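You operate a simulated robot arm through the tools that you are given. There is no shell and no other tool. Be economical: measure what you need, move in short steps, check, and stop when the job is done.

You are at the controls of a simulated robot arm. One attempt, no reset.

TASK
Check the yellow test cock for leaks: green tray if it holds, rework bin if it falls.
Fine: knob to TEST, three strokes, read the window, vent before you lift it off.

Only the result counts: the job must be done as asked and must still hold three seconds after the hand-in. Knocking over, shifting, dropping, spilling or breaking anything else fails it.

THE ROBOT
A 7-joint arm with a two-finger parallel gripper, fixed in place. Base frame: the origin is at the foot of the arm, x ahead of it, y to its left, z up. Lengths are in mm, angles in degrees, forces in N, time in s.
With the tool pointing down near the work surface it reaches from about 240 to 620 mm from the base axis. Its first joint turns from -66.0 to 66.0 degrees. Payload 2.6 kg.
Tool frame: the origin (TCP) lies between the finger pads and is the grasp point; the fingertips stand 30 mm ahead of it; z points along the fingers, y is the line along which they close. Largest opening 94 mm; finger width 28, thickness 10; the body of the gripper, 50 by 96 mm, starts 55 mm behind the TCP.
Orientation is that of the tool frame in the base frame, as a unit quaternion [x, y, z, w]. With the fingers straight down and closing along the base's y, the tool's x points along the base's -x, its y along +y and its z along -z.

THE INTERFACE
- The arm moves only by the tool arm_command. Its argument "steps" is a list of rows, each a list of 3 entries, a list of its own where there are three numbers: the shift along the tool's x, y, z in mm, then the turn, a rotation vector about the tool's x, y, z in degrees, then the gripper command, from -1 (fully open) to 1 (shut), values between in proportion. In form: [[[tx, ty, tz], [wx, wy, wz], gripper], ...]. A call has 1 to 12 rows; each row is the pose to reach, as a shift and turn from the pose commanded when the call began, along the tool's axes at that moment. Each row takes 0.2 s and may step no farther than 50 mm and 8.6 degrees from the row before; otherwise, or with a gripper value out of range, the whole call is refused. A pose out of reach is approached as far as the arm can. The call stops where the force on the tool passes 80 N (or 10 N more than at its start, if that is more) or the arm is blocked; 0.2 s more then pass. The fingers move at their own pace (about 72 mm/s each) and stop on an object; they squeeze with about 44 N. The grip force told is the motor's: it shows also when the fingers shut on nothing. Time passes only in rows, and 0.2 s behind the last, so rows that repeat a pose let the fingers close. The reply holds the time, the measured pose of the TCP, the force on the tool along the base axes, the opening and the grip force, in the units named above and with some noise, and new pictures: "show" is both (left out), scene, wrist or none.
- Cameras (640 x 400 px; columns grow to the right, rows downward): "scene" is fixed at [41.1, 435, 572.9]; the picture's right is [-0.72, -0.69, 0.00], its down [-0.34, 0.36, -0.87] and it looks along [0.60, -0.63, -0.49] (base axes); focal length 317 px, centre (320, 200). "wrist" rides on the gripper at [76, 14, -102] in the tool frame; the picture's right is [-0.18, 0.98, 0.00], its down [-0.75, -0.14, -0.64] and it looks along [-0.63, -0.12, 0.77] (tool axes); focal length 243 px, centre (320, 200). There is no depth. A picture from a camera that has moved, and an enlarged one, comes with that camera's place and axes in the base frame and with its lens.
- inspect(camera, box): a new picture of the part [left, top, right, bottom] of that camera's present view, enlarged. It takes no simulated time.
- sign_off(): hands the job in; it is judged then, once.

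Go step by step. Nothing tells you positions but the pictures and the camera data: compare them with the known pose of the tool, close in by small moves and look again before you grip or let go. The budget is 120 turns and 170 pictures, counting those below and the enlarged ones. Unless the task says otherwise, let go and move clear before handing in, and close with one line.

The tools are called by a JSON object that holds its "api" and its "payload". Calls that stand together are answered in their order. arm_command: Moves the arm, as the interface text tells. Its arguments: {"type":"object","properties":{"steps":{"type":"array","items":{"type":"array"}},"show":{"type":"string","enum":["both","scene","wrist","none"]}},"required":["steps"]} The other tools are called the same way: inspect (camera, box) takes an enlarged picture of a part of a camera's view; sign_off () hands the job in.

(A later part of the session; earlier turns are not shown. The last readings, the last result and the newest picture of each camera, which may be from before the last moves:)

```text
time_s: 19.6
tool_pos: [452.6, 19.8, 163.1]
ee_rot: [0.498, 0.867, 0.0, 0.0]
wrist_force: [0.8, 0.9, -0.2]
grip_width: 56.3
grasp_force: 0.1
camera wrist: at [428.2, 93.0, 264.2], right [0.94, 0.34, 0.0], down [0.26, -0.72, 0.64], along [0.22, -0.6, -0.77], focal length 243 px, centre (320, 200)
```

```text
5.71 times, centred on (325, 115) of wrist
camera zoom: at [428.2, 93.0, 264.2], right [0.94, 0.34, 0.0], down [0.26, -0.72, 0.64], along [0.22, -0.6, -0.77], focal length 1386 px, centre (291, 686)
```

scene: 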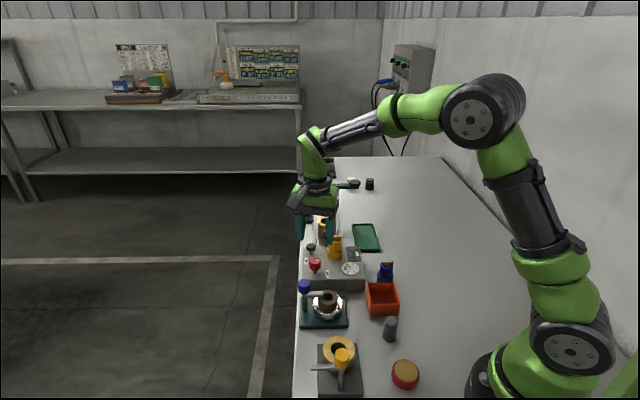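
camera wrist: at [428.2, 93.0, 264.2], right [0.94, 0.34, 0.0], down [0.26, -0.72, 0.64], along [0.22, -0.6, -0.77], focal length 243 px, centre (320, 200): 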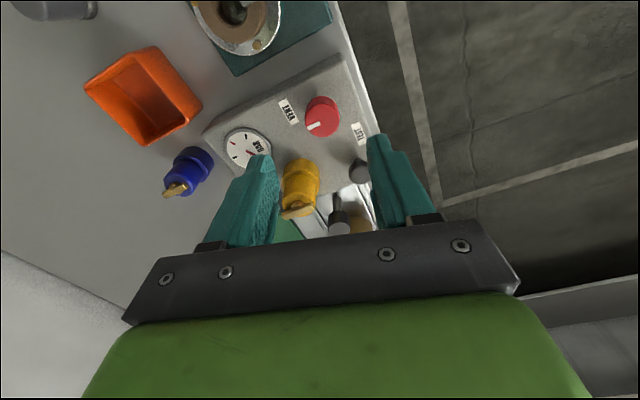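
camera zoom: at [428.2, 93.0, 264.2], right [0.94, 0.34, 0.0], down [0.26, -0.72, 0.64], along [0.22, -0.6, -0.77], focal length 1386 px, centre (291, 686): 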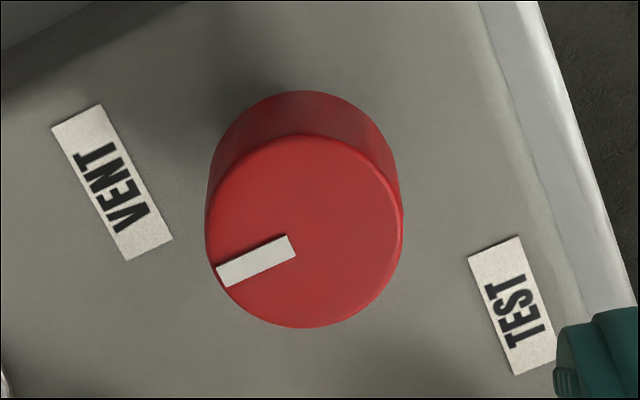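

The knob's mark points to VENT (about 225° in base), and TEST lies around 310–340°. I'll lower onto the knob and close.

{"api": "arm_command", "payload": {"steps": [[[2, 0, 25], [0, 0, 0], -0.2], [[2, 0, 50], [0, 0, 0], -0.2], [[2, 0, 74], [0, 0, 0], -0.2], [[2, 0, 74], [0, 0, 0], -0.2]], "show": "both"}}

{"api": "inspect", "payload": {"camera": "scene", "box": [290, 220, 350, 290]}}

```text
time_s: 20.6
tool_pos: [453.6, 20.8, 89.0]
ee_rot: [0.497, 0.868, 0.0, 0.0]
wrist_force: [-0.4, 0.1, -0.3]
grip_width: 55.9
grasp_force: 0.1
camera wrist: at [428.1, 95.5, 190.7], right [0.94, 0.34, 0.0], down [0.26, -0.72, 0.64], along [0.22, -0.6, -0.77], focal length 243 px, centre (320, 200)
```

scene: 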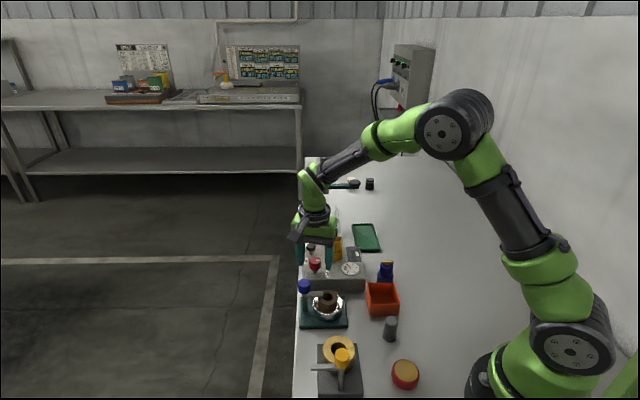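
wrist: 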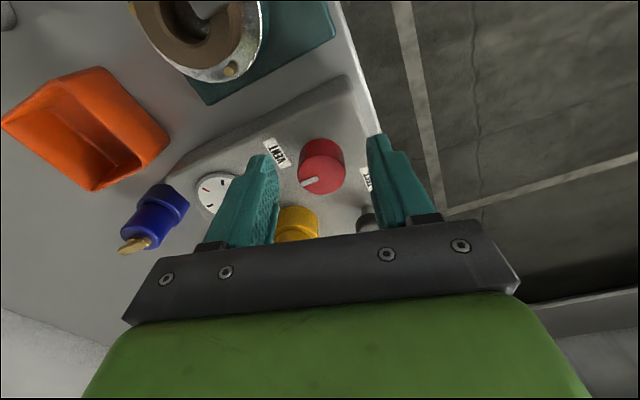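

```text
5.71 times, centred on (320, 255) of scene
camera zoom: at [41.1, 435.0, 572.9], right [-0.72, -0.69, 0.0], down [-0.34, 0.36, -0.87], along [0.6, -0.63, -0.49], focal length 1814 px, centre (320, -114)
```

zoom: 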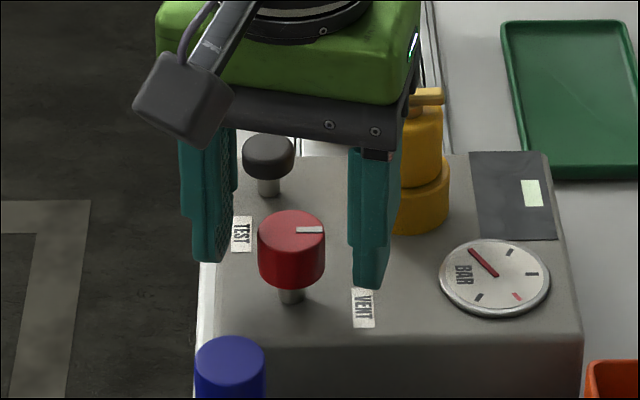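

The knob is between the fingers. I'll shift 2 mm more along tool x and close on it.

{"api": "arm_command", "payload": {"steps": [[[2, 0, 2], [0, 0, 0], -0.2], [[2, 0, 2], [0, 0, 0], 0.3], [[2, 0, 2], [0, 0, 0], 0.7], [[2, 0, 2], [0, 0, 0], 0.7]], "show": "wrist"}}

```text
time_s: 21.6
tool_pos: [453.3, 23.4, 87.5]
ee_rot: [0.495, 0.869, 0.001, 0.002]
wrist_force: [12.8, 3.4, -6.6]
grip_width: 26.8
grasp_force: 44.9
camera wrist: at [427.3, 97.1, 189.3], right [0.94, 0.34, 0.0], down [0.26, -0.72, 0.64], along [0.22, -0.6, -0.77], focal length 243 px, centre (320, 200)
```

wrist: 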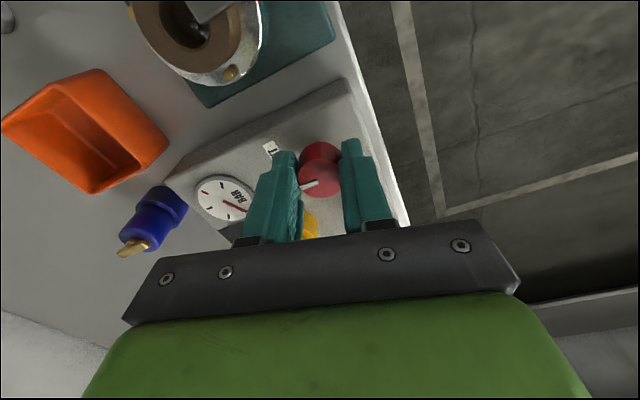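

Gripped at 26.8 mm. I'll ease the sideways load with 1 mm and turn the knob +45° first.

{"api": "arm_command", "payload": {"steps": [[[0, 1, 0], [0, 0, 0], 0.7], [[0, 1, 0], [0, 0, -7], 0.7], [[0, 1, 0], [0, 0, -14], 0.7], [[0, 1, 0], [0, 0, -21], 0.7], [[0, 1, 0], [0, 0, -28], 0.7], [[0, 1, 0], [0, 0, -35], 0.7], [[0, 1, 0], [0, 0, -42], 0.7]], "show": "wrist"}}

{"api": "inspect", "payload": {"camera": "scene", "box": [290, 220, 350, 290]}}

```text
time_s: 23.2
tool_pos: [452.2, 21.2, 86.2]
ee_rot: [0.153, 0.988, -0.001, -0.001]
wrist_force: [-7.5, -9.4, 6.3]
grip_width: 27.6
grasp_force: 45.0
camera wrist: at [384.2, 59.5, 188.3], right [0.47, 0.88, 0.0], down [0.68, -0.36, 0.64], along [0.56, -0.3, -0.77], focal length 243 px, centre (320, 200)
```

wrist: 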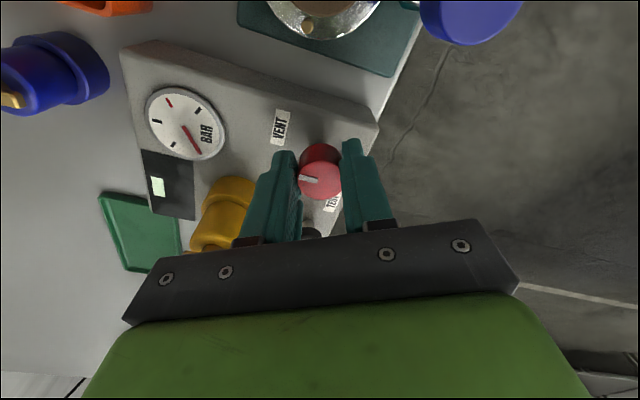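

```text
5.71 times, centred on (320, 255) of scene
camera zoom: at [41.0, 435.0, 572.9], right [-0.72, -0.69, 0.0], down [-0.34, 0.36, -0.87], along [0.6, -0.63, -0.49], focal length 1814 px, centre (320, -114)
```

zoom: 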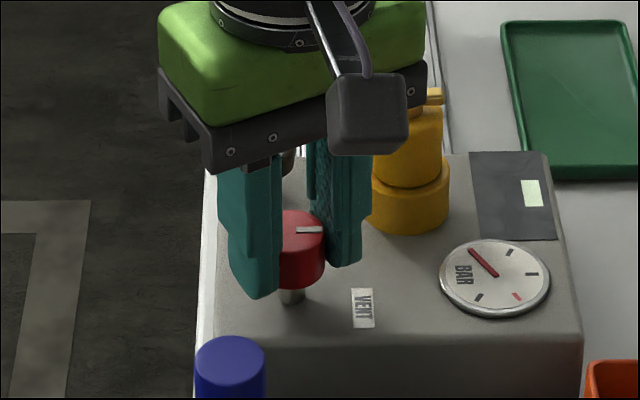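

The mark still points to VENT, so the fingers slipped around the knob. I'll look closely at how they hold it.

{"api": "inspect", "payload": {"camera": "wrist", "box": [260, 120, 380, 210]}}

{"api": "inspect", "payload": {"camera": "scene", "box": [300, 240, 340, 280]}}

{"api": "inspect", "payload": {"camera": "wrist", "box": [130, 70, 240, 230]}}

```text
4.44 times, centred on (320, 165) of wrist
camera zoom: at [384.2, 59.5, 188.3], right [0.47, 0.88, 0.0], down [0.68, -0.36, 0.64], along [0.56, -0.3, -0.77], focal length 1078 px, centre (320, 356)
```

zoom: 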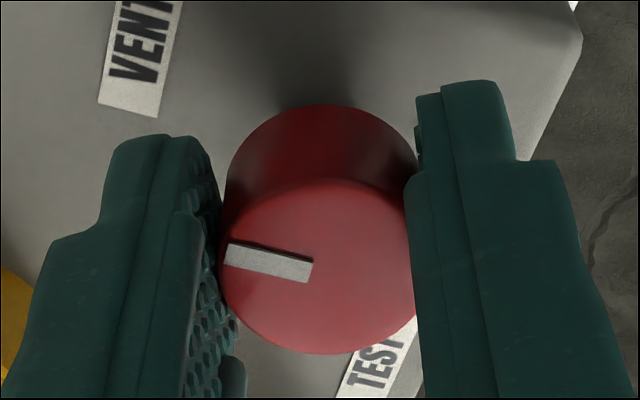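

```text
10.00 times, centred on (320, 260) of scene
camera zoom: at [41.0, 435.0, 572.9], right [-0.72, -0.69, 0.0], down [-0.34, 0.36, -0.87], along [0.6, -0.63, -0.49], focal length 3174 px, centre (320, -400)
```

zoom: 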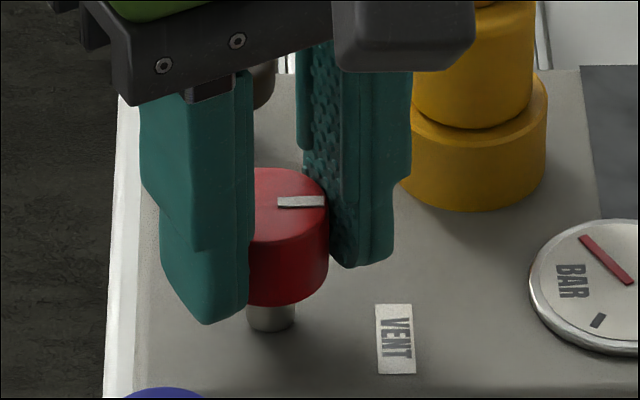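

```text
2.50 times, centred on (185, 150) of wrist
camera zoom: at [384.2, 59.5, 188.3], right [0.47, 0.88, 0.0], down [0.68, -0.36, 0.64], along [0.56, -0.3, -0.77], focal length 606 px, centre (658, 325)
```

zoom: 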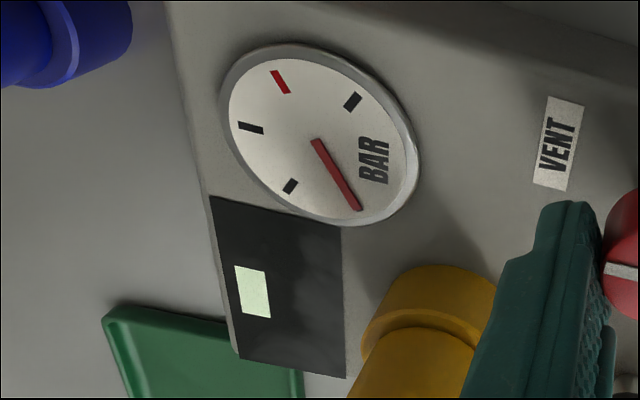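

The grip looks sound, yet the knob didn't follow this way. I'll test a small turn in the opposite sense to see whether it moves or is at a stop.

{"api": "arm_command", "payload": {"steps": [[[0, 0, 0], [0, 0, 5], 0.9], [[0, 0, 0], [0, 0, 10], 0.9], [[0, 0, 0], [0, 0, 15], 0.9], [[0, 0, 0], [0, 0, 20], 0.9]], "show": "none"}}

{"api": "inspect", "payload": {"camera": "scene", "box": [300, 240, 340, 280]}}

```text
time_s: 24.2
tool_pos: [453.9, 22.5, 85.7]
ee_rot: [0.322, 0.947, 0.0, 0.001]
wrist_force: [0.7, -13.1, -2.7]
grip_width: 27.5
grasp_force: 44.6
```

```text
10.00 times, centred on (320, 260) of scene
camera zoom: at [41.1, 435.0, 572.9], right [-0.72, -0.69, 0.0], down [-0.34, 0.36, -0.87], along [0.6, -0.63, -0.49], focal length 3174 px, centre (320, -400)
```

zoom: 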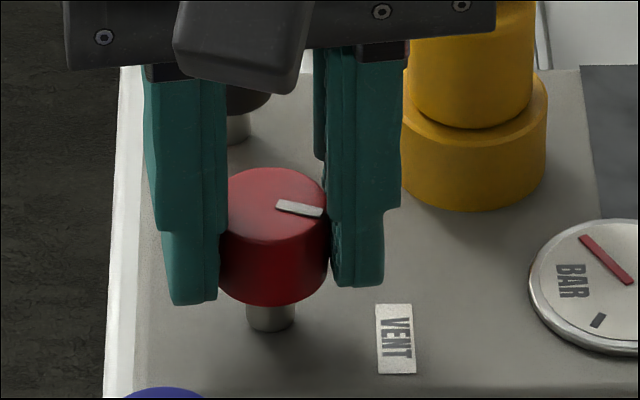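

Turned this way the knob followed by about 20°. I'll turn back the other way and see whether it follows there too.

{"api": "arm_command", "payload": {"steps": [[[0, 0, 0], [0, 0, -5], 0.9], [[0, 0, 0], [0, 0, -10], 0.9], [[0, 0, 0], [0, 0, -15], 0.9], [[0, 0, 0], [0, 0, -20], 0.9], [[0, 0, 0], [0, 0, -25], 0.9], [[0, 0, 0], [0, 0, -30], 0.9], [[0, 0, 0], [0, 0, -35], 0.9], [[0, 0, 0], [0, 0, -40], 0.9]], "show": "none"}}

{"api": "inspect", "payload": {"camera": "scene", "box": [300, 240, 340, 280]}}

```text
time_s: 26.0
tool_pos: [452.7, 21.2, 86.4]
ee_rot: [-0.02, 1.0, -0.001, 0.0]
wrist_force: [-7.7, -20.6, -6.8]
grip_width: 27.0
grasp_force: 45.1
```

```text
10.00 times, centred on (320, 260) of scene
camera zoom: at [41.1, 435.0, 572.9], right [-0.72, -0.69, 0.0], down [-0.34, 0.36, -0.87], along [0.6, -0.63, -0.49], focal length 3174 px, centre (320, -400)
```

zoom: 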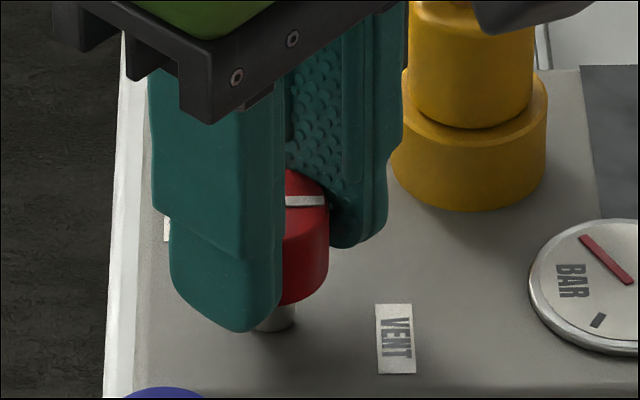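

The knob has a stop at its present position in this sense, so TEST must be reached by turning clockwise (seen from above). I'll open, wind the wrist to +70° in place, and regrip.

{"api": "arm_command", "payload": {"steps": [[[0, 0, 0], [0, 0, 5], 0.5], [[0, 0, 0], [0, 0, 0], -0.2], [[0, 0, 0], [0, 0, 0], -0.2], [[0, 0, 0], [0, 0, -8.5], -0.2], [[0, 0, 0], [0, 0, -17], -0.2], [[0, 0, 0], [0, 0, -25.5], -0.2], [[0, 0, 0], [0, 0, -34], -0.2], [[0, 0, 0], [0, 0, -42.5], -0.2], [[0, 0, 0], [0, 0, -51], -0.2], [[0, 0, 0], [0, 0, -59.5], -0.2], [[0, 0, 0], [0, 0, -68], -0.2], [[0, 0, 0], [0, 0, -68], -0.2]], "show": "both"}}

```text
time_s: 28.6
tool_pos: [453.1, 22.9, 86.0]
ee_rot: [-0.578, 0.816, 0.0, 0.0]
wrist_force: [0.3, 1.0, -1.1]
grip_width: 56.2
grasp_force: 0.1
camera wrist: at [414.4, -43.3, 188.7], right [-0.87, 0.5, 0.0], down [0.38, 0.66, 0.64], along [0.32, 0.56, -0.77], focal length 243 px, centre (320, 200)
```

scene: 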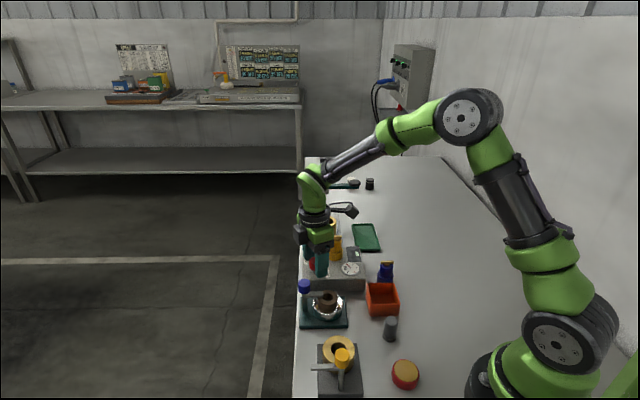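
wrist: 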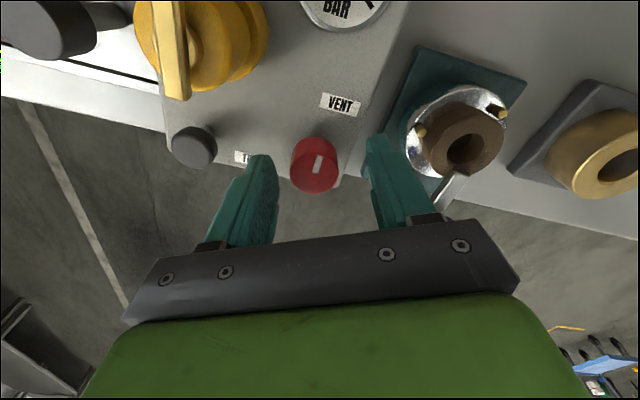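

{"api": "inspect", "payload": {"camera": "wrist", "box": [220, 70, 400, 210]}}

{"api": "inspect", "payload": {"camera": "wrist", "box": [280, 0, 400, 60]}}

```text
2.86 times, centred on (310, 140) of wrist
camera zoom: at [414.4, -43.3, 188.7], right [-0.87, 0.5, 0.0], down [0.38, 0.66, 0.64], along [0.32, 0.56, -0.77], focal length 693 px, centre (349, 371)
```

zoom: 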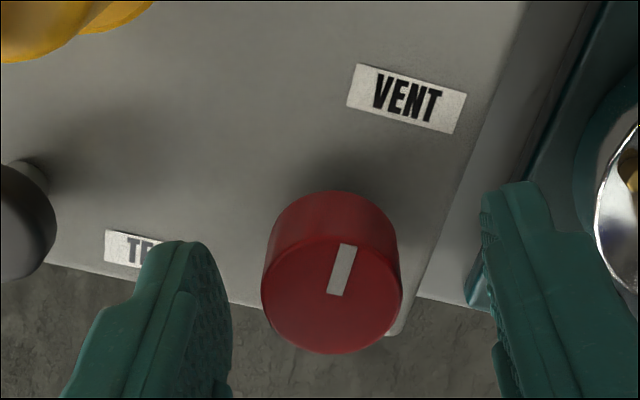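

```text
5.33 times, centred on (340, 30) of wrist
camera zoom: at [414.4, -43.3, 188.7], right [-0.87, 0.5, 0.0], down [0.38, 0.66, 0.64], along [0.32, 0.56, -0.77], focal length 1294 px, centre (213, 1107)
```

zoom: 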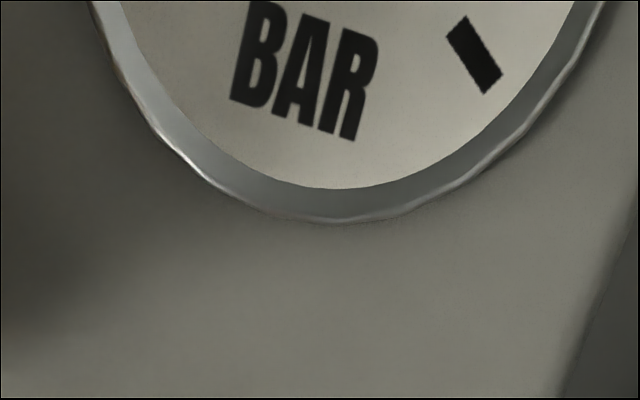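

The line points roughly at VENT and the counter-clockwise side is blocked. I'll regrip here and turn clockwise about 70°, then look.

{"api": "arm_command", "payload": {"steps": [[[0, 0, 0], [0, 0, 0], 0.3], [[0, 0, 0], [0, 0, 0], 0.8], [[0, 0, 0], [0, 0, 0], 0.8], [[0, 0, 0], [0, 0, 8], 0.8], [[0, 0, 0], [0, 0, 16], 0.8], [[0, 0, 0], [0, 0, 24], 0.8], [[0, 0, 0], [0, 0, 32], 0.8], [[0, 0, 0], [0, 0, 40], 0.8], [[0, 0, 0], [0, 0, 48], 0.8], [[0, 0, 0], [0, 0, 56], 0.8], [[0, 0, 0], [0, 0, 64], 0.8], [[0, 0, 0], [0, 0, 72], 0.8]], "show": "wrist"}}

{"api": "inspect", "payload": {"camera": "wrist", "box": [240, 70, 400, 210]}}

{"api": "inspect", "payload": {"camera": "scene", "box": [300, 240, 370, 290]}}

```text
time_s: 31.2
tool_pos: [456.3, 21.2, 87.7]
ee_rot: [0.015, 1.0, -0.003, 0.006]
wrist_force: [29.0, -19.9, -8.6]
grip_width: 27.5
grasp_force: 45.0
camera wrist: at [379.2, 38.6, 188.8], right [0.21, 0.98, 0.0], down [0.74, -0.16, 0.65], along [0.64, -0.14, -0.76], focal length 243 px, centre (320, 200)
```

wrist: 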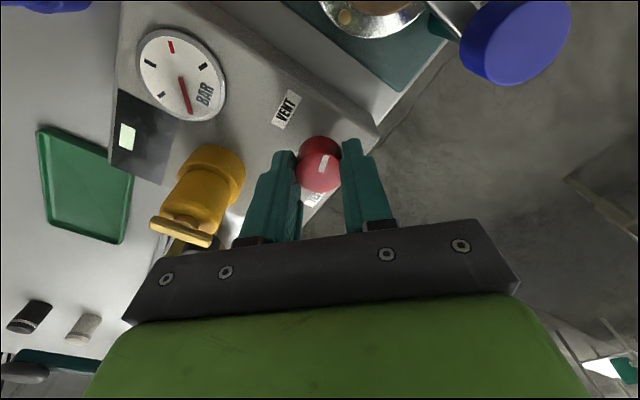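

```text
2.86 times, centred on (320, 140) of wrist
camera zoom: at [379.2, 38.6, 188.8], right [0.21, 0.98, 0.0], down [0.74, -0.16, 0.65], along [0.64, -0.14, -0.76], focal length 693 px, centre (320, 371)
```

zoom: 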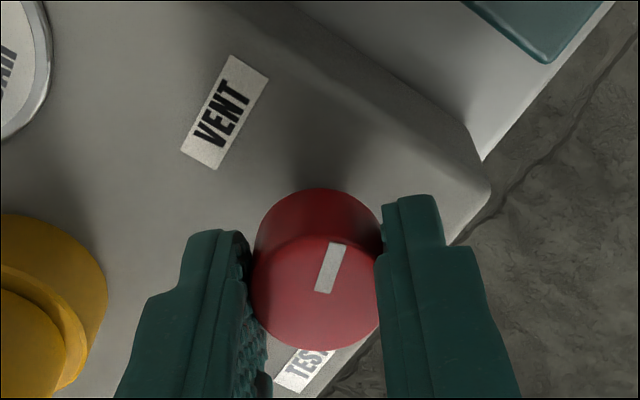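

```text
8.00 times, centred on (335, 265) of scene
camera zoom: at [41.1, 435.0, 572.9], right [-0.72, -0.69, 0.0], down [-0.34, 0.36, -0.87], along [0.6, -0.63, -0.49], focal length 2539 px, centre (200, -320)
```

zoom: 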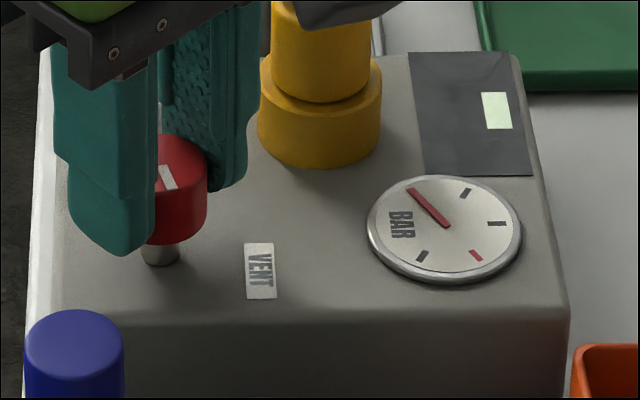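

The knob followed about 70° clockwise; the line now points to about 157° with no label there and the needle unmoved. I'll release, recentre slightly, rewind the wrist and continue clockwise.

{"api": "arm_command", "payload": {"steps": [[[0, 0, 0], [0, 0, 0], -0.2], [[0, 0, 0], [0, 0, 0], -0.2], [[-1, 0, 0], [0, 0, -8.5], -0.2], [[-1, 0, 0], [0, 0, -17], -0.2], [[-1, 0, 0], [0, 0, -25.5], -0.2], [[-1, 0, 0], [0, 0, -34], -0.2], [[-1, 0, 0], [0, 0, -42.5], -0.2], [[-1, 0, 0], [0, 0, -51], -0.2], [[-1, 0, 0], [0, 0, -59.5], -0.2], [[-1, 0, 0], [0, 0, -68], -0.2], [[-1, 0, 0], [0, 0, -68], -0.2]], "show": "none"}}

{"api": "inspect", "payload": {"camera": "wrist", "box": [220, 70, 400, 210]}}

```text
time_s: 33.6
tool_pos: [453.2, 23.6, 86.3]
ee_rot: [-0.549, 0.836, -0.001, 0.0]
wrist_force: [0.4, 0.1, 1.0]
grip_width: 56.4
grasp_force: 0.0
```

```text
2.86 times, centred on (310, 140) of wrist
camera zoom: at [410.9, -40.0, 188.7], right [-0.83, 0.56, 0.0], down [0.43, 0.64, 0.64], along [0.36, 0.53, -0.77], focal length 693 px, centre (349, 371)
```

zoom: 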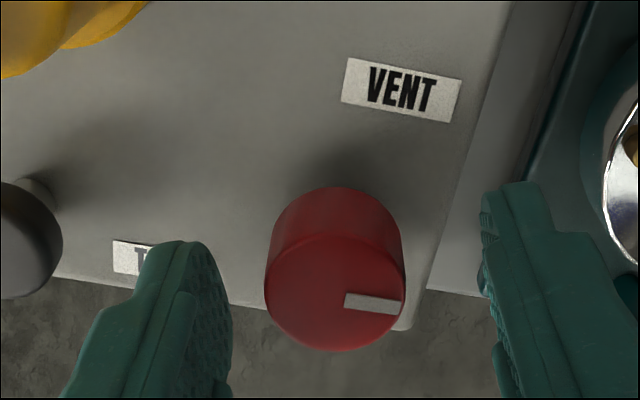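

The line now points about 138°, roughly 90° clockwise from the start. I'll regrip and see whether it goes further or has reached a stop.

{"api": "arm_command", "payload": {"steps": [[[0, 0, 0], [0, 0, 0], 0.3], [[0, 0, 0], [0, 0, 0], 0.8], [[0, 0, 0], [0, 0, 0], 0.8], [[0, 0, 0], [0, 0, 7], 0.8], [[0, 0, 0], [0, 0, 14], 0.8], [[0, 0, 0], [0, 0, 21], 0.8], [[0, 0, 0], [0, 0, 28], 0.8], [[0, 0, 0], [0, 0, 35], 0.8], [[0, 0, 0], [0, 0, 42], 0.8], [[0, 0, 0], [0, 0, 42], 0.8]], "show": "none"}}

{"api": "inspect", "payload": {"camera": "wrist", "box": [240, 70, 400, 210]}}

{"api": "inspect", "payload": {"camera": "scene", "box": [300, 230, 370, 290]}}

```text
time_s: 35.8
tool_pos: [456.7, 21.9, 88.7]
ee_rot: [-0.212, 0.977, -0.003, 0.004]
wrist_force: [21.9, -19.0, 4.1]
grip_width: 27.0
grasp_force: 45.2
```

```text
2.86 times, centred on (320, 140) of wrist
camera zoom: at [380.2, 4.1, 189.3], right [-0.24, 0.97, -0.01], down [0.74, 0.19, 0.65], along [0.63, 0.15, -0.76], focal length 693 px, centre (320, 371)
```

zoom: 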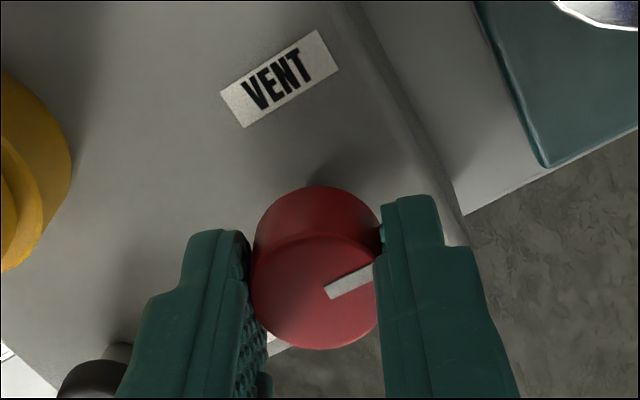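

```text
6.67 times, centred on (335, 260) of scene
camera zoom: at [41.1, 435.0, 572.9], right [-0.72, -0.69, 0.0], down [-0.34, 0.36, -0.87], along [0.6, -0.63, -0.49], focal length 2116 px, centre (220, -200)
```

zoom: 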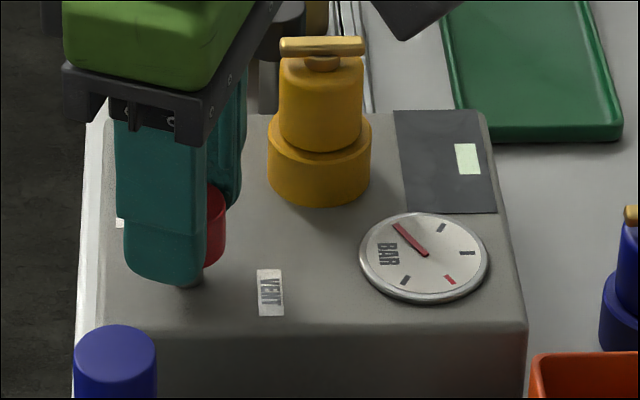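

The knob has a second stop at about 135°, exactly 90° from the first. The start position (VENT, by its label) and this one are the only two positions, so this should be TEST; the first pump stroke will confirm it on the gauge. I'll let go and rise.

{"api": "arm_command", "payload": {"steps": [[[0, 0, 0], [0, 0, 0], -0.2], [[0, 0, 0], [0, 0, 0], -0.2], [[0, 0, 0], [0, 0, 0], -0.2], [[0, 0, -30], [0, 0, 0], -0.2], [[0, 0, -60], [0, 0, 8], -0.2], [[0, 0, -80], [0, 0, 16], -0.2], [[0, 0, -80], [0, 0, 24], -0.2], [[0, 0, -80], [0, 0, 24], -0.2]], "show": "wrist"}}

{"api": "inspect", "payload": {"camera": "wrist", "box": [220, 60, 380, 190]}}

{"api": "inspect", "payload": {"camera": "scene", "box": [295, 225, 370, 290]}}

```text
time_s: 37.6
tool_pos: [454.1, 23.1, 167.2]
ee_rot: [-0.003, 1.0, 0.0, 0.0]
wrist_force: [-1.0, 0.1, 0.4]
grip_width: 56.1
grasp_force: 0.1
camera wrist: at [378.5, 38.0, 268.7], right [0.18, 0.98, 0.0], down [0.75, -0.14, 0.64], along [0.63, -0.11, -0.77], focal length 243 px, centre (320, 200)
```

wrist: 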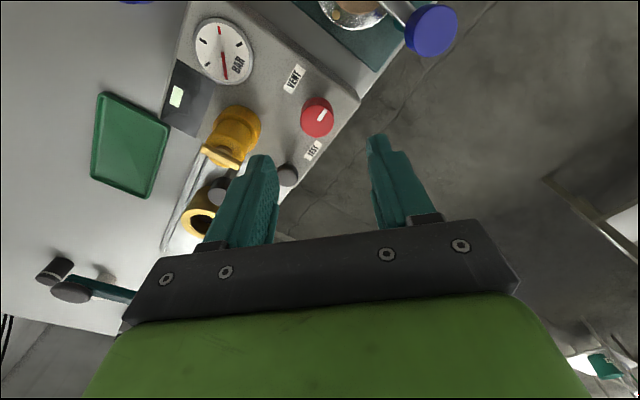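

```text
3.08 times, centred on (300, 125) of wrist
camera zoom: at [378.5, 38.0, 268.7], right [0.18, 0.98, 0.0], down [0.75, -0.14, 0.64], along [0.63, -0.11, -0.77], focal length 746 px, centre (382, 431)
```

zoom: 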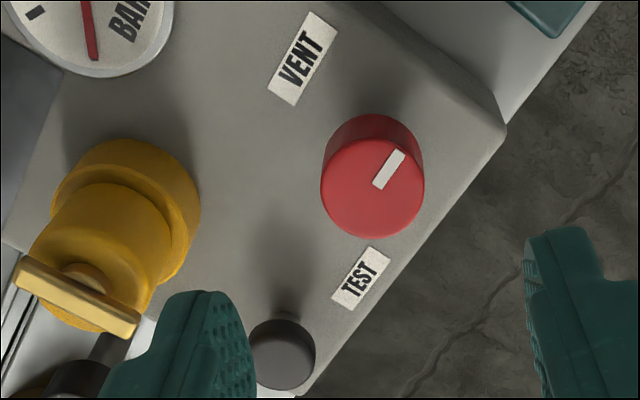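

```text
6.15 times, centred on (332, 258) of scene
camera zoom: at [41.1, 435.0, 572.9], right [-0.72, -0.69, 0.0], down [-0.34, 0.36, -0.87], along [0.6, -0.63, -0.49], focal length 1953 px, centre (243, -154)
```

zoom: 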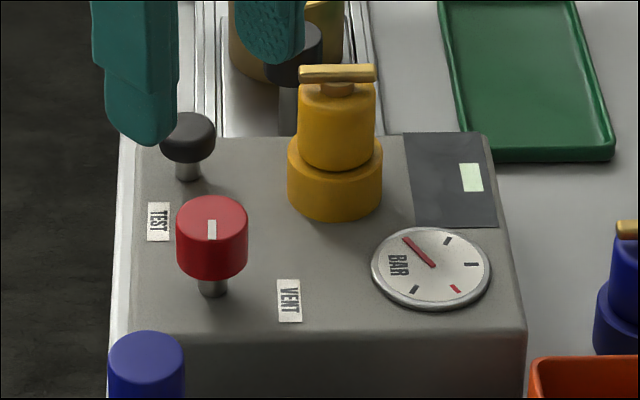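

The marker now points 90° round, towards the scene camera. Next I'll close the fingers and hover over the black plunger at about (506, -19) to make the strokes.

{"api": "arm_command", "payload": {"steps": [[[-17, -14, 0], [0, 0, 0], 0.5], [[-35, -28, 10], [0, 0, 0], 1], [[-52, -42, 27], [0, 0, 0], 1], [[-52, -42, 45], [0, 0, 0], 1], [[-52, -42, 45], [0, 0, 0], 1]], "show": "wrist"}}

{"api": "inspect", "payload": {"camera": "scene", "box": [290, 215, 370, 285]}}

{"api": "inspect", "payload": {"camera": "wrist", "box": [260, 80, 390, 200]}}

```text
time_s: 38.8
tool_pos: [507.7, -18.3, 122.0]
ee_rot: [-0.004, 1.0, 0.0, 0.001]
wrist_force: [-0.4, 0.7, -0.1]
grip_width: 0.0
grasp_force: 33.0
camera wrist: at [431.3, -3.6, 222.7], right [0.18, 0.98, 0.0], down [0.75, -0.13, 0.64], along [0.63, -0.11, -0.77], focal length 243 px, centre (320, 200)
```

wrist: 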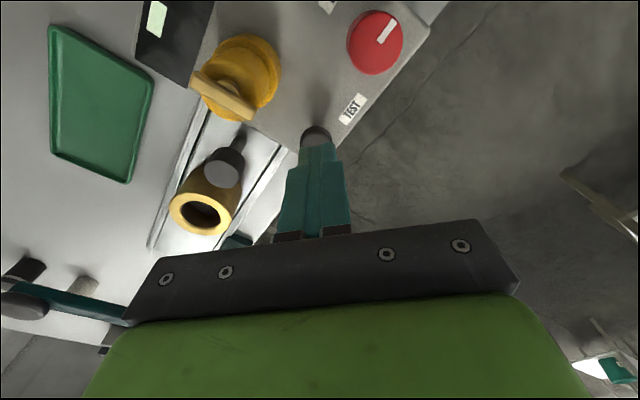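

```text
5.71 times, centred on (330, 250) of scene
camera zoom: at [41.1, 435.0, 572.9], right [-0.72, -0.69, 0.0], down [-0.34, 0.36, -0.87], along [0.6, -0.63, -0.49], focal length 1814 px, centre (263, -86)
```

zoom: 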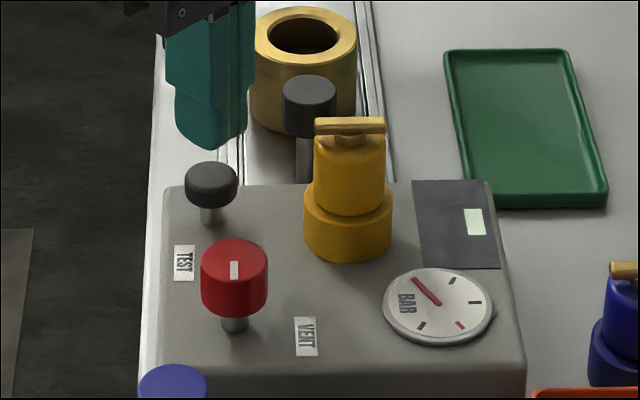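

```text
3.33 times, centred on (325, 140) of wrist
camera zoom: at [431.3, -3.6, 222.7], right [0.18, 0.98, 0.0], down [0.75, -0.13, 0.64], along [0.63, -0.11, -0.77], focal length 809 px, centre (303, 400)
```

zoom: 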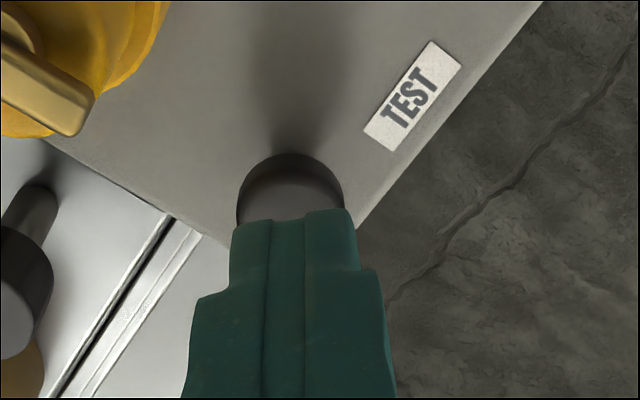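

The closed fingertips are centred over the plunger. I'll press slowly and watch the force.

{"api": "arm_command", "payload": {"steps": [[[0, 0, 12], [0, 0, 0], 1], [[0, 0, 18], [0, 0, 0], 1], [[0, 0, 23], [0, 0, 0], 1], [[0, 0, 27], [0, 0, 0], 1]], "show": "none"}}

{"api": "inspect", "payload": {"camera": "scene", "box": [290, 215, 370, 285]}}

```text
time_s: 39.8
tool_pos: [506.7, -18.1, 93.9]
ee_rot: [-0.004, 1.0, -0.001, 0.0]
wrist_force: [-1.0, -0.5, 1.0]
grip_width: 0.2
grasp_force: 33.7
```

```text
5.71 times, centred on (330, 250) of scene
camera zoom: at [41.1, 435.0, 572.9], right [-0.72, -0.69, 0.0], down [-0.34, 0.36, -0.87], along [0.6, -0.63, -0.49], focal length 1814 px, centre (263, -86)
```

zoom: 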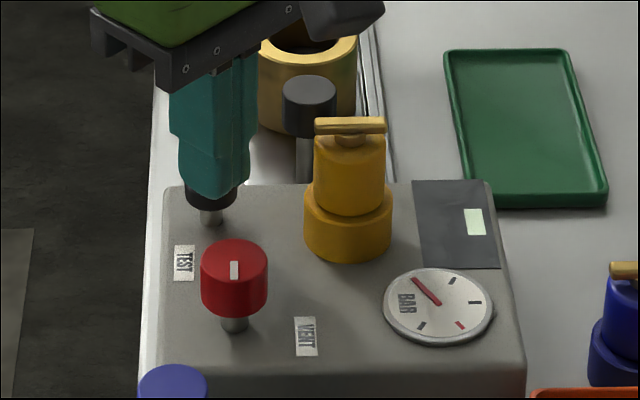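

Nearly at contact, no force yet. I'll continue pressing in small steps.

{"api": "arm_command", "payload": {"steps": [[[0, 0, 3], [0, 0, 0], 1], [[0, 0, 6], [0, 0, 0], 1], [[0, 0, 8], [0, 0, 0], 1]], "show": "none"}}

{"api": "inspect", "payload": {"camera": "scene", "box": [290, 215, 370, 285]}}

```text
time_s: 40.6
tool_pos: [506.0, -18.1, 87.2]
ee_rot: [-0.004, 1.0, 0.0, 0.0]
wrist_force: [-1.8, 0.0, 4.6]
grip_width: 0.0
grasp_force: 33.1
```

```text
5.71 times, centred on (330, 250) of scene
camera zoom: at [41.1, 435.0, 572.9], right [-0.72, -0.69, 0.0], down [-0.34, 0.36, -0.87], along [0.6, -0.63, -0.49], focal length 1814 px, centre (263, -86)
```

zoom: 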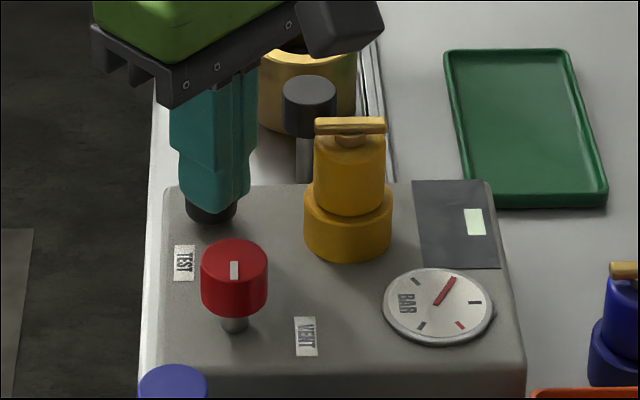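

The needle rose to the first tick, so this is TEST and the first stroke counted. I'll rise to let the plunger return, then make the second stroke.

{"api": "arm_command", "payload": {"steps": [[[0, 0, -6], [0, 0, 0], 1], [[0, 0, -12], [0, 0, 0], 1], [[0, 0, -16], [0, 0, 0], 1], [[0, 0, -16], [0, 0, 0], 1]], "show": "none"}}

{"api": "inspect", "payload": {"camera": "scene", "box": [290, 215, 370, 285]}}

```text
time_s: 41.6
tool_pos: [506.8, -17.4, 102.8]
ee_rot: [-0.004, 1.0, 0.0, 0.0]
wrist_force: [0.0, 0.2, -0.4]
grip_width: 0.1
grasp_force: 33.4
```

```text
5.71 times, centred on (330, 250) of scene
camera zoom: at [41.1, 435.0, 572.9], right [-0.72, -0.69, 0.0], down [-0.34, 0.36, -0.87], along [0.6, -0.63, -0.49], focal length 1814 px, centre (263, -86)
```

zoom: 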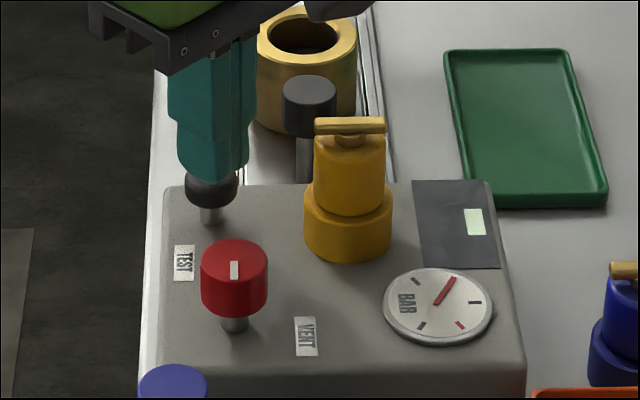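

The plunger returned and the needle stays. Second stroke with the same depth.

{"api": "arm_command", "payload": {"steps": [[[0, 0, 6], [0, 0, 0], 1], [[0, 0, 12], [0, 0, 0], 1], [[0, 0, 16], [0, 0, 0], 1], [[0, 0, 16], [0, 0, 0], 1], [[0, 0, 10], [0, 0, 0], 1], [[0, 0, 4], [0, 0, 0], 1], [[0, 0, 0], [0, 0, 0], 1], [[0, 0, 0], [0, 0, 0], 1]], "show": "none"}}

{"api": "inspect", "payload": {"camera": "scene", "box": [290, 215, 370, 285]}}

```text
time_s: 43.4
tool_pos: [506.0, -18.2, 101.9]
ee_rot: [-0.004, 1.0, 0.0, 0.0]
wrist_force: [0.1, -0.3, 0.7]
grip_width: 0.1
grasp_force: 32.8
```

```text
5.71 times, centred on (330, 250) of scene
camera zoom: at [41.1, 435.0, 572.9], right [-0.72, -0.69, 0.0], down [-0.34, 0.36, -0.87], along [0.6, -0.63, -0.49], focal length 1814 px, centre (263, -86)
```

zoom: 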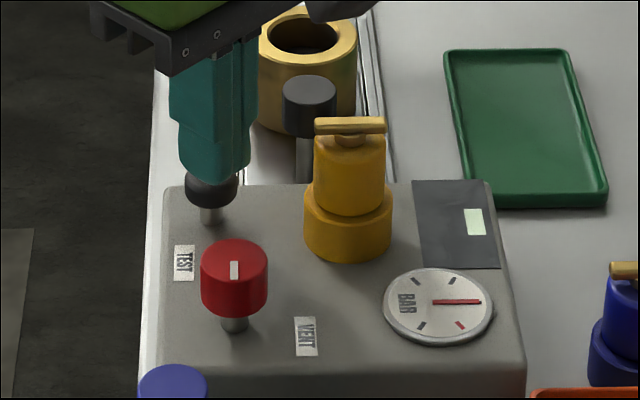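

The needle is at the second tick. Third stroke, then I'll rise clear.

{"api": "arm_command", "payload": {"steps": [[[0, 0, 6], [0, 0, 0], 1], [[0, 0, 12], [0, 0, 0], 1], [[0, 0, 16], [0, 0, 0], 1], [[0, 0, 16], [0, 0, 0], 1], [[0, 0, 10], [0, 0, 0], 1], [[0, 0, 4], [0, 0, 0], 1], [[0, 0, 0], [0, 0, 0], 1], [[0, 0, -10], [0, 0, 0], 1]], "show": "none"}}

{"api": "inspect", "payload": {"camera": "scene", "box": [320, 235, 380, 285]}}

```text
time_s: 45.2
tool_pos: [506.4, -18.8, 112.5]
ee_rot: [-0.004, 1.0, 0.001, -0.001]
wrist_force: [0.3, 0.2, 0.3]
grip_width: 0.0
grasp_force: 32.7
```

```text
8.00 times, centred on (350, 260) of scene
camera zoom: at [41.1, 435.0, 572.9], right [-0.72, -0.69, 0.0], down [-0.34, 0.36, -0.87], along [0.6, -0.63, -0.49], focal length 2539 px, centre (80, -280)
```

zoom: 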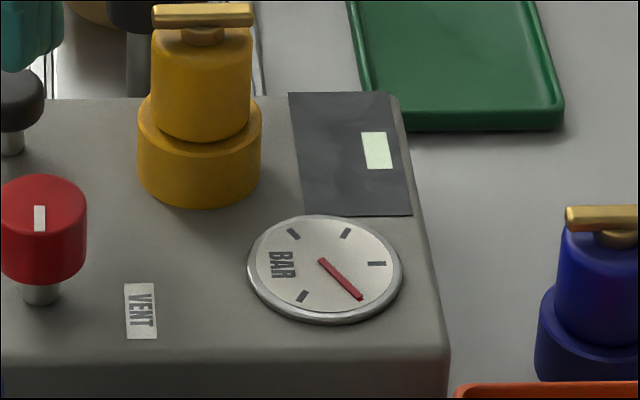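

The needle is on the red mark after three strokes. Now I wait and watch the needle and the window.

{"api": "arm_command", "payload": {"steps": [[[0, 0, -5], [0, 0, 0], 1], [[0, 0, -5], [0, 0, 0], 1], [[0, 0, -5], [0, 0, 0], 1], [[0, 0, -5], [0, 0, 0], 1], [[0, 0, -5], [0, 0, 0], 1], [[0, 0, -5], [0, 0, 0], 1], [[0, 0, -5], [0, 0, 0], 1], [[0, 0, -5], [0, 0, 0], 1], [[0, 0, -5], [0, 0, 0], 1], [[0, 0, -5], [0, 0, 0], 1], [[0, 0, -5], [0, 0, 0], 1], [[0, 0, -5], [0, 0, 0], 1]], "show": "none"}}

{"api": "inspect", "payload": {"camera": "scene", "box": [345, 240, 375, 280]}}

```text
time_s: 47.8
tool_pos: [506.1, -18.6, 118.1]
ee_rot: [-0.004, 1.0, 0.0, 0.0]
wrist_force: [0.5, 0.2, 0.2]
grip_width: 0.0
grasp_force: 32.9
```

```text
10.00 times, centred on (360, 260) of scene
camera zoom: at [41.1, 435.0, 572.9], right [-0.72, -0.69, 0.0], down [-0.34, 0.36, -0.87], along [0.6, -0.63, -0.49], focal length 3174 px, centre (-80, -400)
```

zoom: 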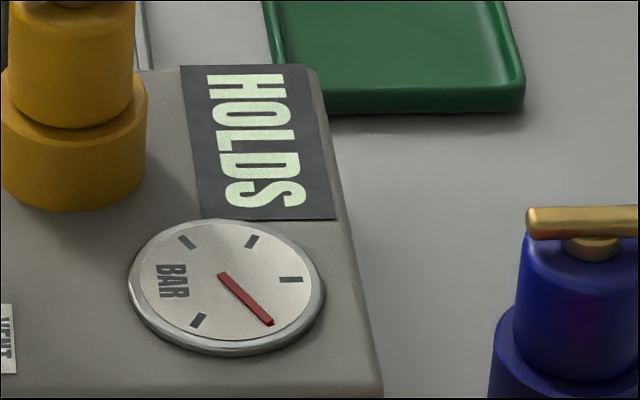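

The window says HOLDS, so the cock goes to the green tray. First I vent: back over the red knob with the wrist pre-turned to -50°.

{"api": "arm_command", "payload": {"steps": [[[0, 0, -40], [0, 0, 0], 1], [[18, 14, -40], [0, 0, 8.3], 0], [[36, 28, -40], [0, 0, 16.6], -0.2], [[52, 41, -40], [0, 0, 25], -0.2], [[52, 41, -40], [0, 0, 33.4], -0.2], [[52, 41, -40], [0, 0, 41.7], -0.2], [[52, 41, -40], [0, 0, 50], -0.2], [[52, 41, -40], [0, 0, 50], -0.2]], "show": "none"}}

{"api": "inspect", "payload": {"camera": "wrist", "box": [230, 60, 400, 200]}}

```text
time_s: 49.6
tool_pos: [454.2, 22.3, 158.1]
ee_rot: [0.419, 0.908, 0.0, 0.0]
wrist_force: [0.2, -0.3, 0.4]
grip_width: 56.3
grasp_force: 0.1
```

```text
2.86 times, centred on (315, 130) of wrist
camera zoom: at [415.4, 90.3, 259.3], right [0.87, 0.5, 0.0], down [0.38, -0.67, 0.64], along [0.32, -0.56, -0.77], focal length 693 px, centre (334, 400)
```

zoom: 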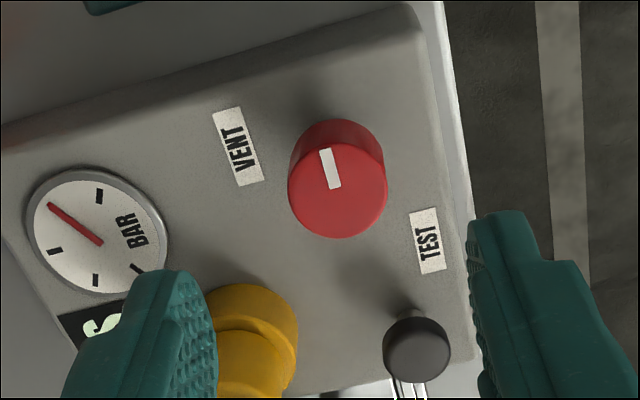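

The knob is centred between the fingers. I'll lower, grip, and turn it counter-clockwise back to VENT.

{"api": "arm_command", "payload": {"steps": [[[0, 0, 35], [0, 0, 0], -0.2], [[0, 0, 71], [0, 0, 0], -0.2], [[0, 0, 71], [0, 0, 0], -0.2], [[0, 0, 71], [0, 0, 0], 0.3], [[0, 0, 71], [0, 0, 0], 0.8], [[0, 0, 71], [0, 0, 0], 0.8], [[0, 0, 71], [0, 0, -8], 0.8], [[0, 0, 71], [0, 0, -16], 0.8], [[0, 0, 71], [0, 0, -24], 0.8], [[0, 0, 71], [0, 0, -32], 0.8], [[0, 0, 71], [0, 0, -40], 0.8], [[0, 0, 71], [0, 0, -48], 0.8]], "show": "none"}}

{"api": "arm_command", "payload": {"steps": [[[0, 0, 0], [0, 0, -8], 0.8], [[0, 0, 0], [0, 0, -16], 0.8], [[0, 0, 0], [0, 0, -24], 0.8], [[0, 0, 0], [0, 0, -32], 0.8], [[0, 0, 0], [0, 0, -40], 0.8], [[0, 0, 0], [0, 0, -48], 0.8], [[0, 0, 0], [0, 0, -54], 0.8], [[0, 0, 0], [0, 0, -54], 0.8]], "show": "none"}}

{"api": "inspect", "payload": {"camera": "scene", "box": [300, 225, 375, 285]}}

```text
time_s: 52.2
tool_pos: [451.9, 20.7, 86.4]
ee_rot: [0.014, 1.0, -0.001, -0.002]
wrist_force: [-22.6, -7.5, 28.5]
grip_width: 27.5
grasp_force: 44.9
```

```text
time_s: 54.0
tool_pos: [454.8, 19.7, 86.8]
ee_rot: [-0.442, 0.897, -0.001, 0.001]
wrist_force: [15.9, -21.3, -10.0]
grip_width: 27.5
grasp_force: 45.1
```

```text
6.67 times, centred on (338, 255) of scene
camera zoom: at [41.2, 435.0, 572.9], right [-0.72, -0.69, 0.0], down [-0.34, 0.36, -0.87], along [0.6, -0.63, -0.49], focal length 2116 px, centre (203, -167)
```

zoom: 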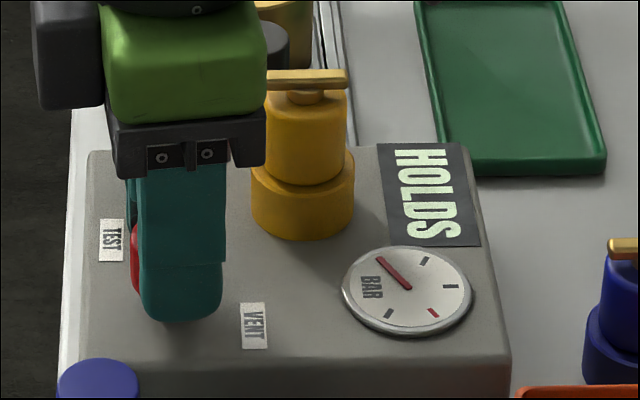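

The needle has dropped to zero: vented. I'll let go of the knob, rise, unwind the wrist, and confirm the mark points to VENT.

{"api": "arm_command", "payload": {"steps": [[[0, 0, 0], [0, 0, 0], -0.2], [[0, 0, 0], [0, 0, 0], -0.2], [[0, 0, 0], [0, 0, 0], -0.2], [[0, 0, -40], [0, 0, 0], -0.2], [[0, 0, -78], [0, 0, 8.5], -0.2], [[0, 0, -78], [0, 0, 17], -0.2], [[0, 0, -78], [0, 0, 25.5], -0.2], [[0, 0, -78], [0, 0, 34], -0.2], [[0, 0, -78], [0, 0, 42.5], -0.2], [[0, 0, -78], [0, 0, 51], -0.2], [[0, 0, -78], [0, 0, 52.3], -0.2], [[0, 0, -78], [0, 0, 52.3], -0.2]], "show": "wrist"}}

{"api": "inspect", "payload": {"camera": "scene", "box": [300, 225, 375, 285]}}

```text
time_s: 56.6
tool_pos: [454.0, 22.8, 163.7]
ee_rot: [-0.001, 1.0, 0.0, 0.0]
wrist_force: [-0.3, 0.1, 0.1]
grip_width: 56.5
grasp_force: 0.0
camera wrist: at [377.8, 37.3, 266.6], right [0.18, 0.98, 0.0], down [0.75, -0.14, 0.64], along [0.63, -0.12, -0.77], focal length 243 px, centre (320, 200)
```

wrist: 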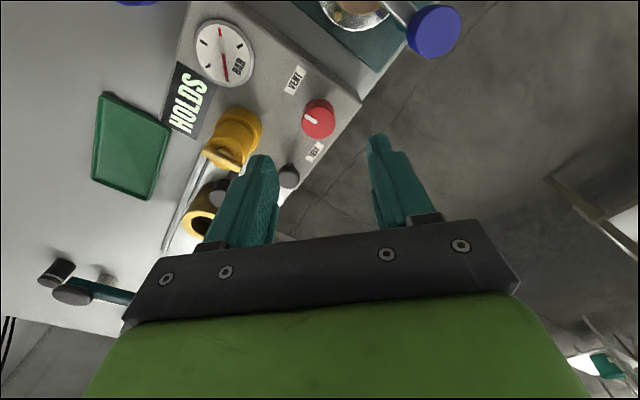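

```text
6.67 times, centred on (338, 255) of scene
camera zoom: at [41.1, 435.0, 572.9], right [-0.72, -0.69, 0.0], down [-0.34, 0.36, -0.87], along [0.6, -0.63, -0.49], focal length 2116 px, centre (203, -167)
```

zoom: 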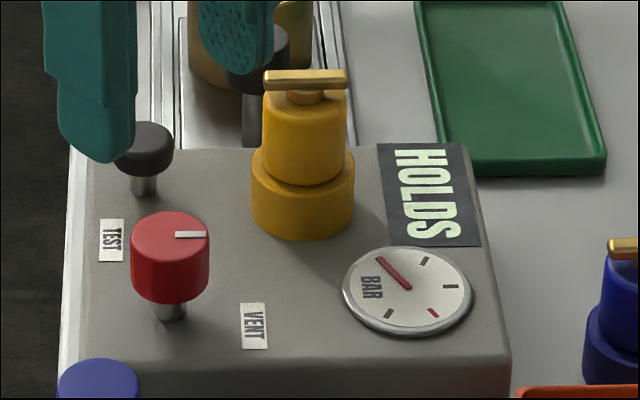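

Vented, with the mark back at VENT. Now I'll return over the cock at (454.3, -56.3).

{"api": "arm_command", "payload": {"steps": [[[0, -27, 0], [0, 0, 0], -0.2], [[0, -54, 0], [0, 0, 0], -0.2], [[0, -79, 0], [0, 0, 0], -0.2], [[0, -79, 0], [0, 0, 0], -0.2]], "show": "wrist"}}

{"api": "inspect", "payload": {"camera": "wrist", "box": [270, 80, 370, 180]}}

```text
time_s: 57.6
tool_pos: [453.1, -57.8, 163.8]
ee_rot: [-0.001, 1.0, 0.0, 0.0]
wrist_force: [-0.3, 0.0, -0.1]
grip_width: 56.4
grasp_force: 0.1
camera wrist: at [376.8, -43.6, 265.4], right [0.18, 0.98, 0.0], down [0.75, -0.14, 0.64], along [0.63, -0.12, -0.77], focal length 243 px, centre (320, 200)
```

wrist: 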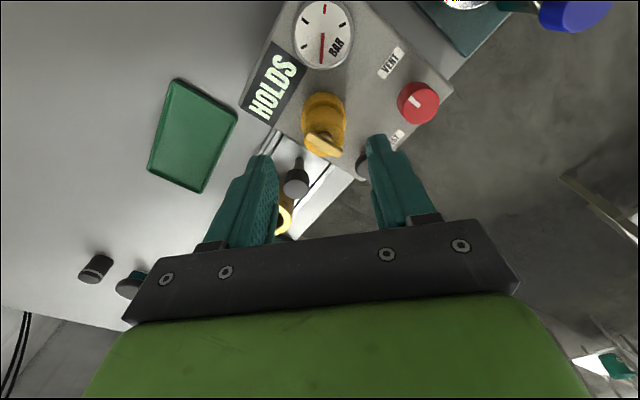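

```text
4.00 times, centred on (320, 130) of wrist
camera zoom: at [376.8, -43.6, 265.4], right [0.18, 0.98, 0.0], down [0.75, -0.14, 0.64], along [0.63, -0.12, -0.77], focal length 970 px, centre (320, 480)
```

zoom: 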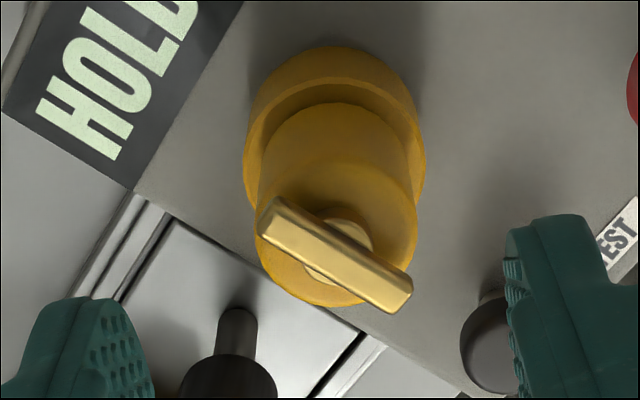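

The cock is about 2–3 mm to +y of the finger midpoint. I'll correct and lower to the base grip height, then look before closing.

{"api": "arm_command", "payload": {"steps": [[[0, 2.2, 28], [0, 0, 0], -0.2], [[0, 2.2, 56], [0, 0, 0], -0.2], [[0, 2.2, 82.5], [0, 0, 0], -0.2], [[0, 2.2, 82.5], [0, 0, 0], -0.2]], "show": "none"}}

{"api": "inspect", "payload": {"camera": "wrist", "box": [250, 110, 390, 230]}}

```text
time_s: 58.6
tool_pos: [453.6, -54.0, 80.8]
ee_rot: [-0.003, 1.0, 0.0, 0.0]
wrist_force: [0.2, -0.3, -0.2]
grip_width: 56.5
grasp_force: 0.0
```

```text
3.33 times, centred on (320, 170) of wrist
camera zoom: at [377.3, -39.6, 182.4], right [0.18, 0.98, 0.0], down [0.75, -0.14, 0.64], along [0.63, -0.12, -0.77], focal length 809 px, centre (320, 300)
```

zoom: 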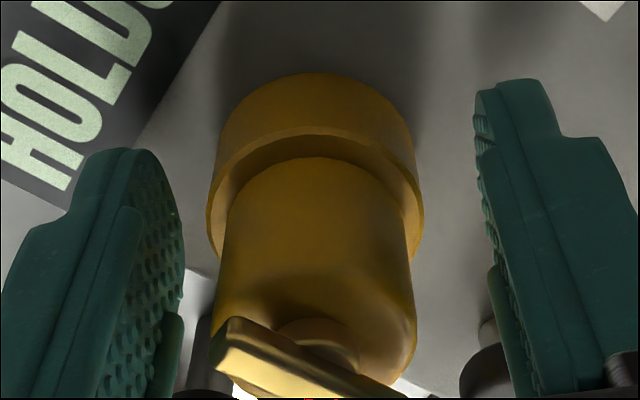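

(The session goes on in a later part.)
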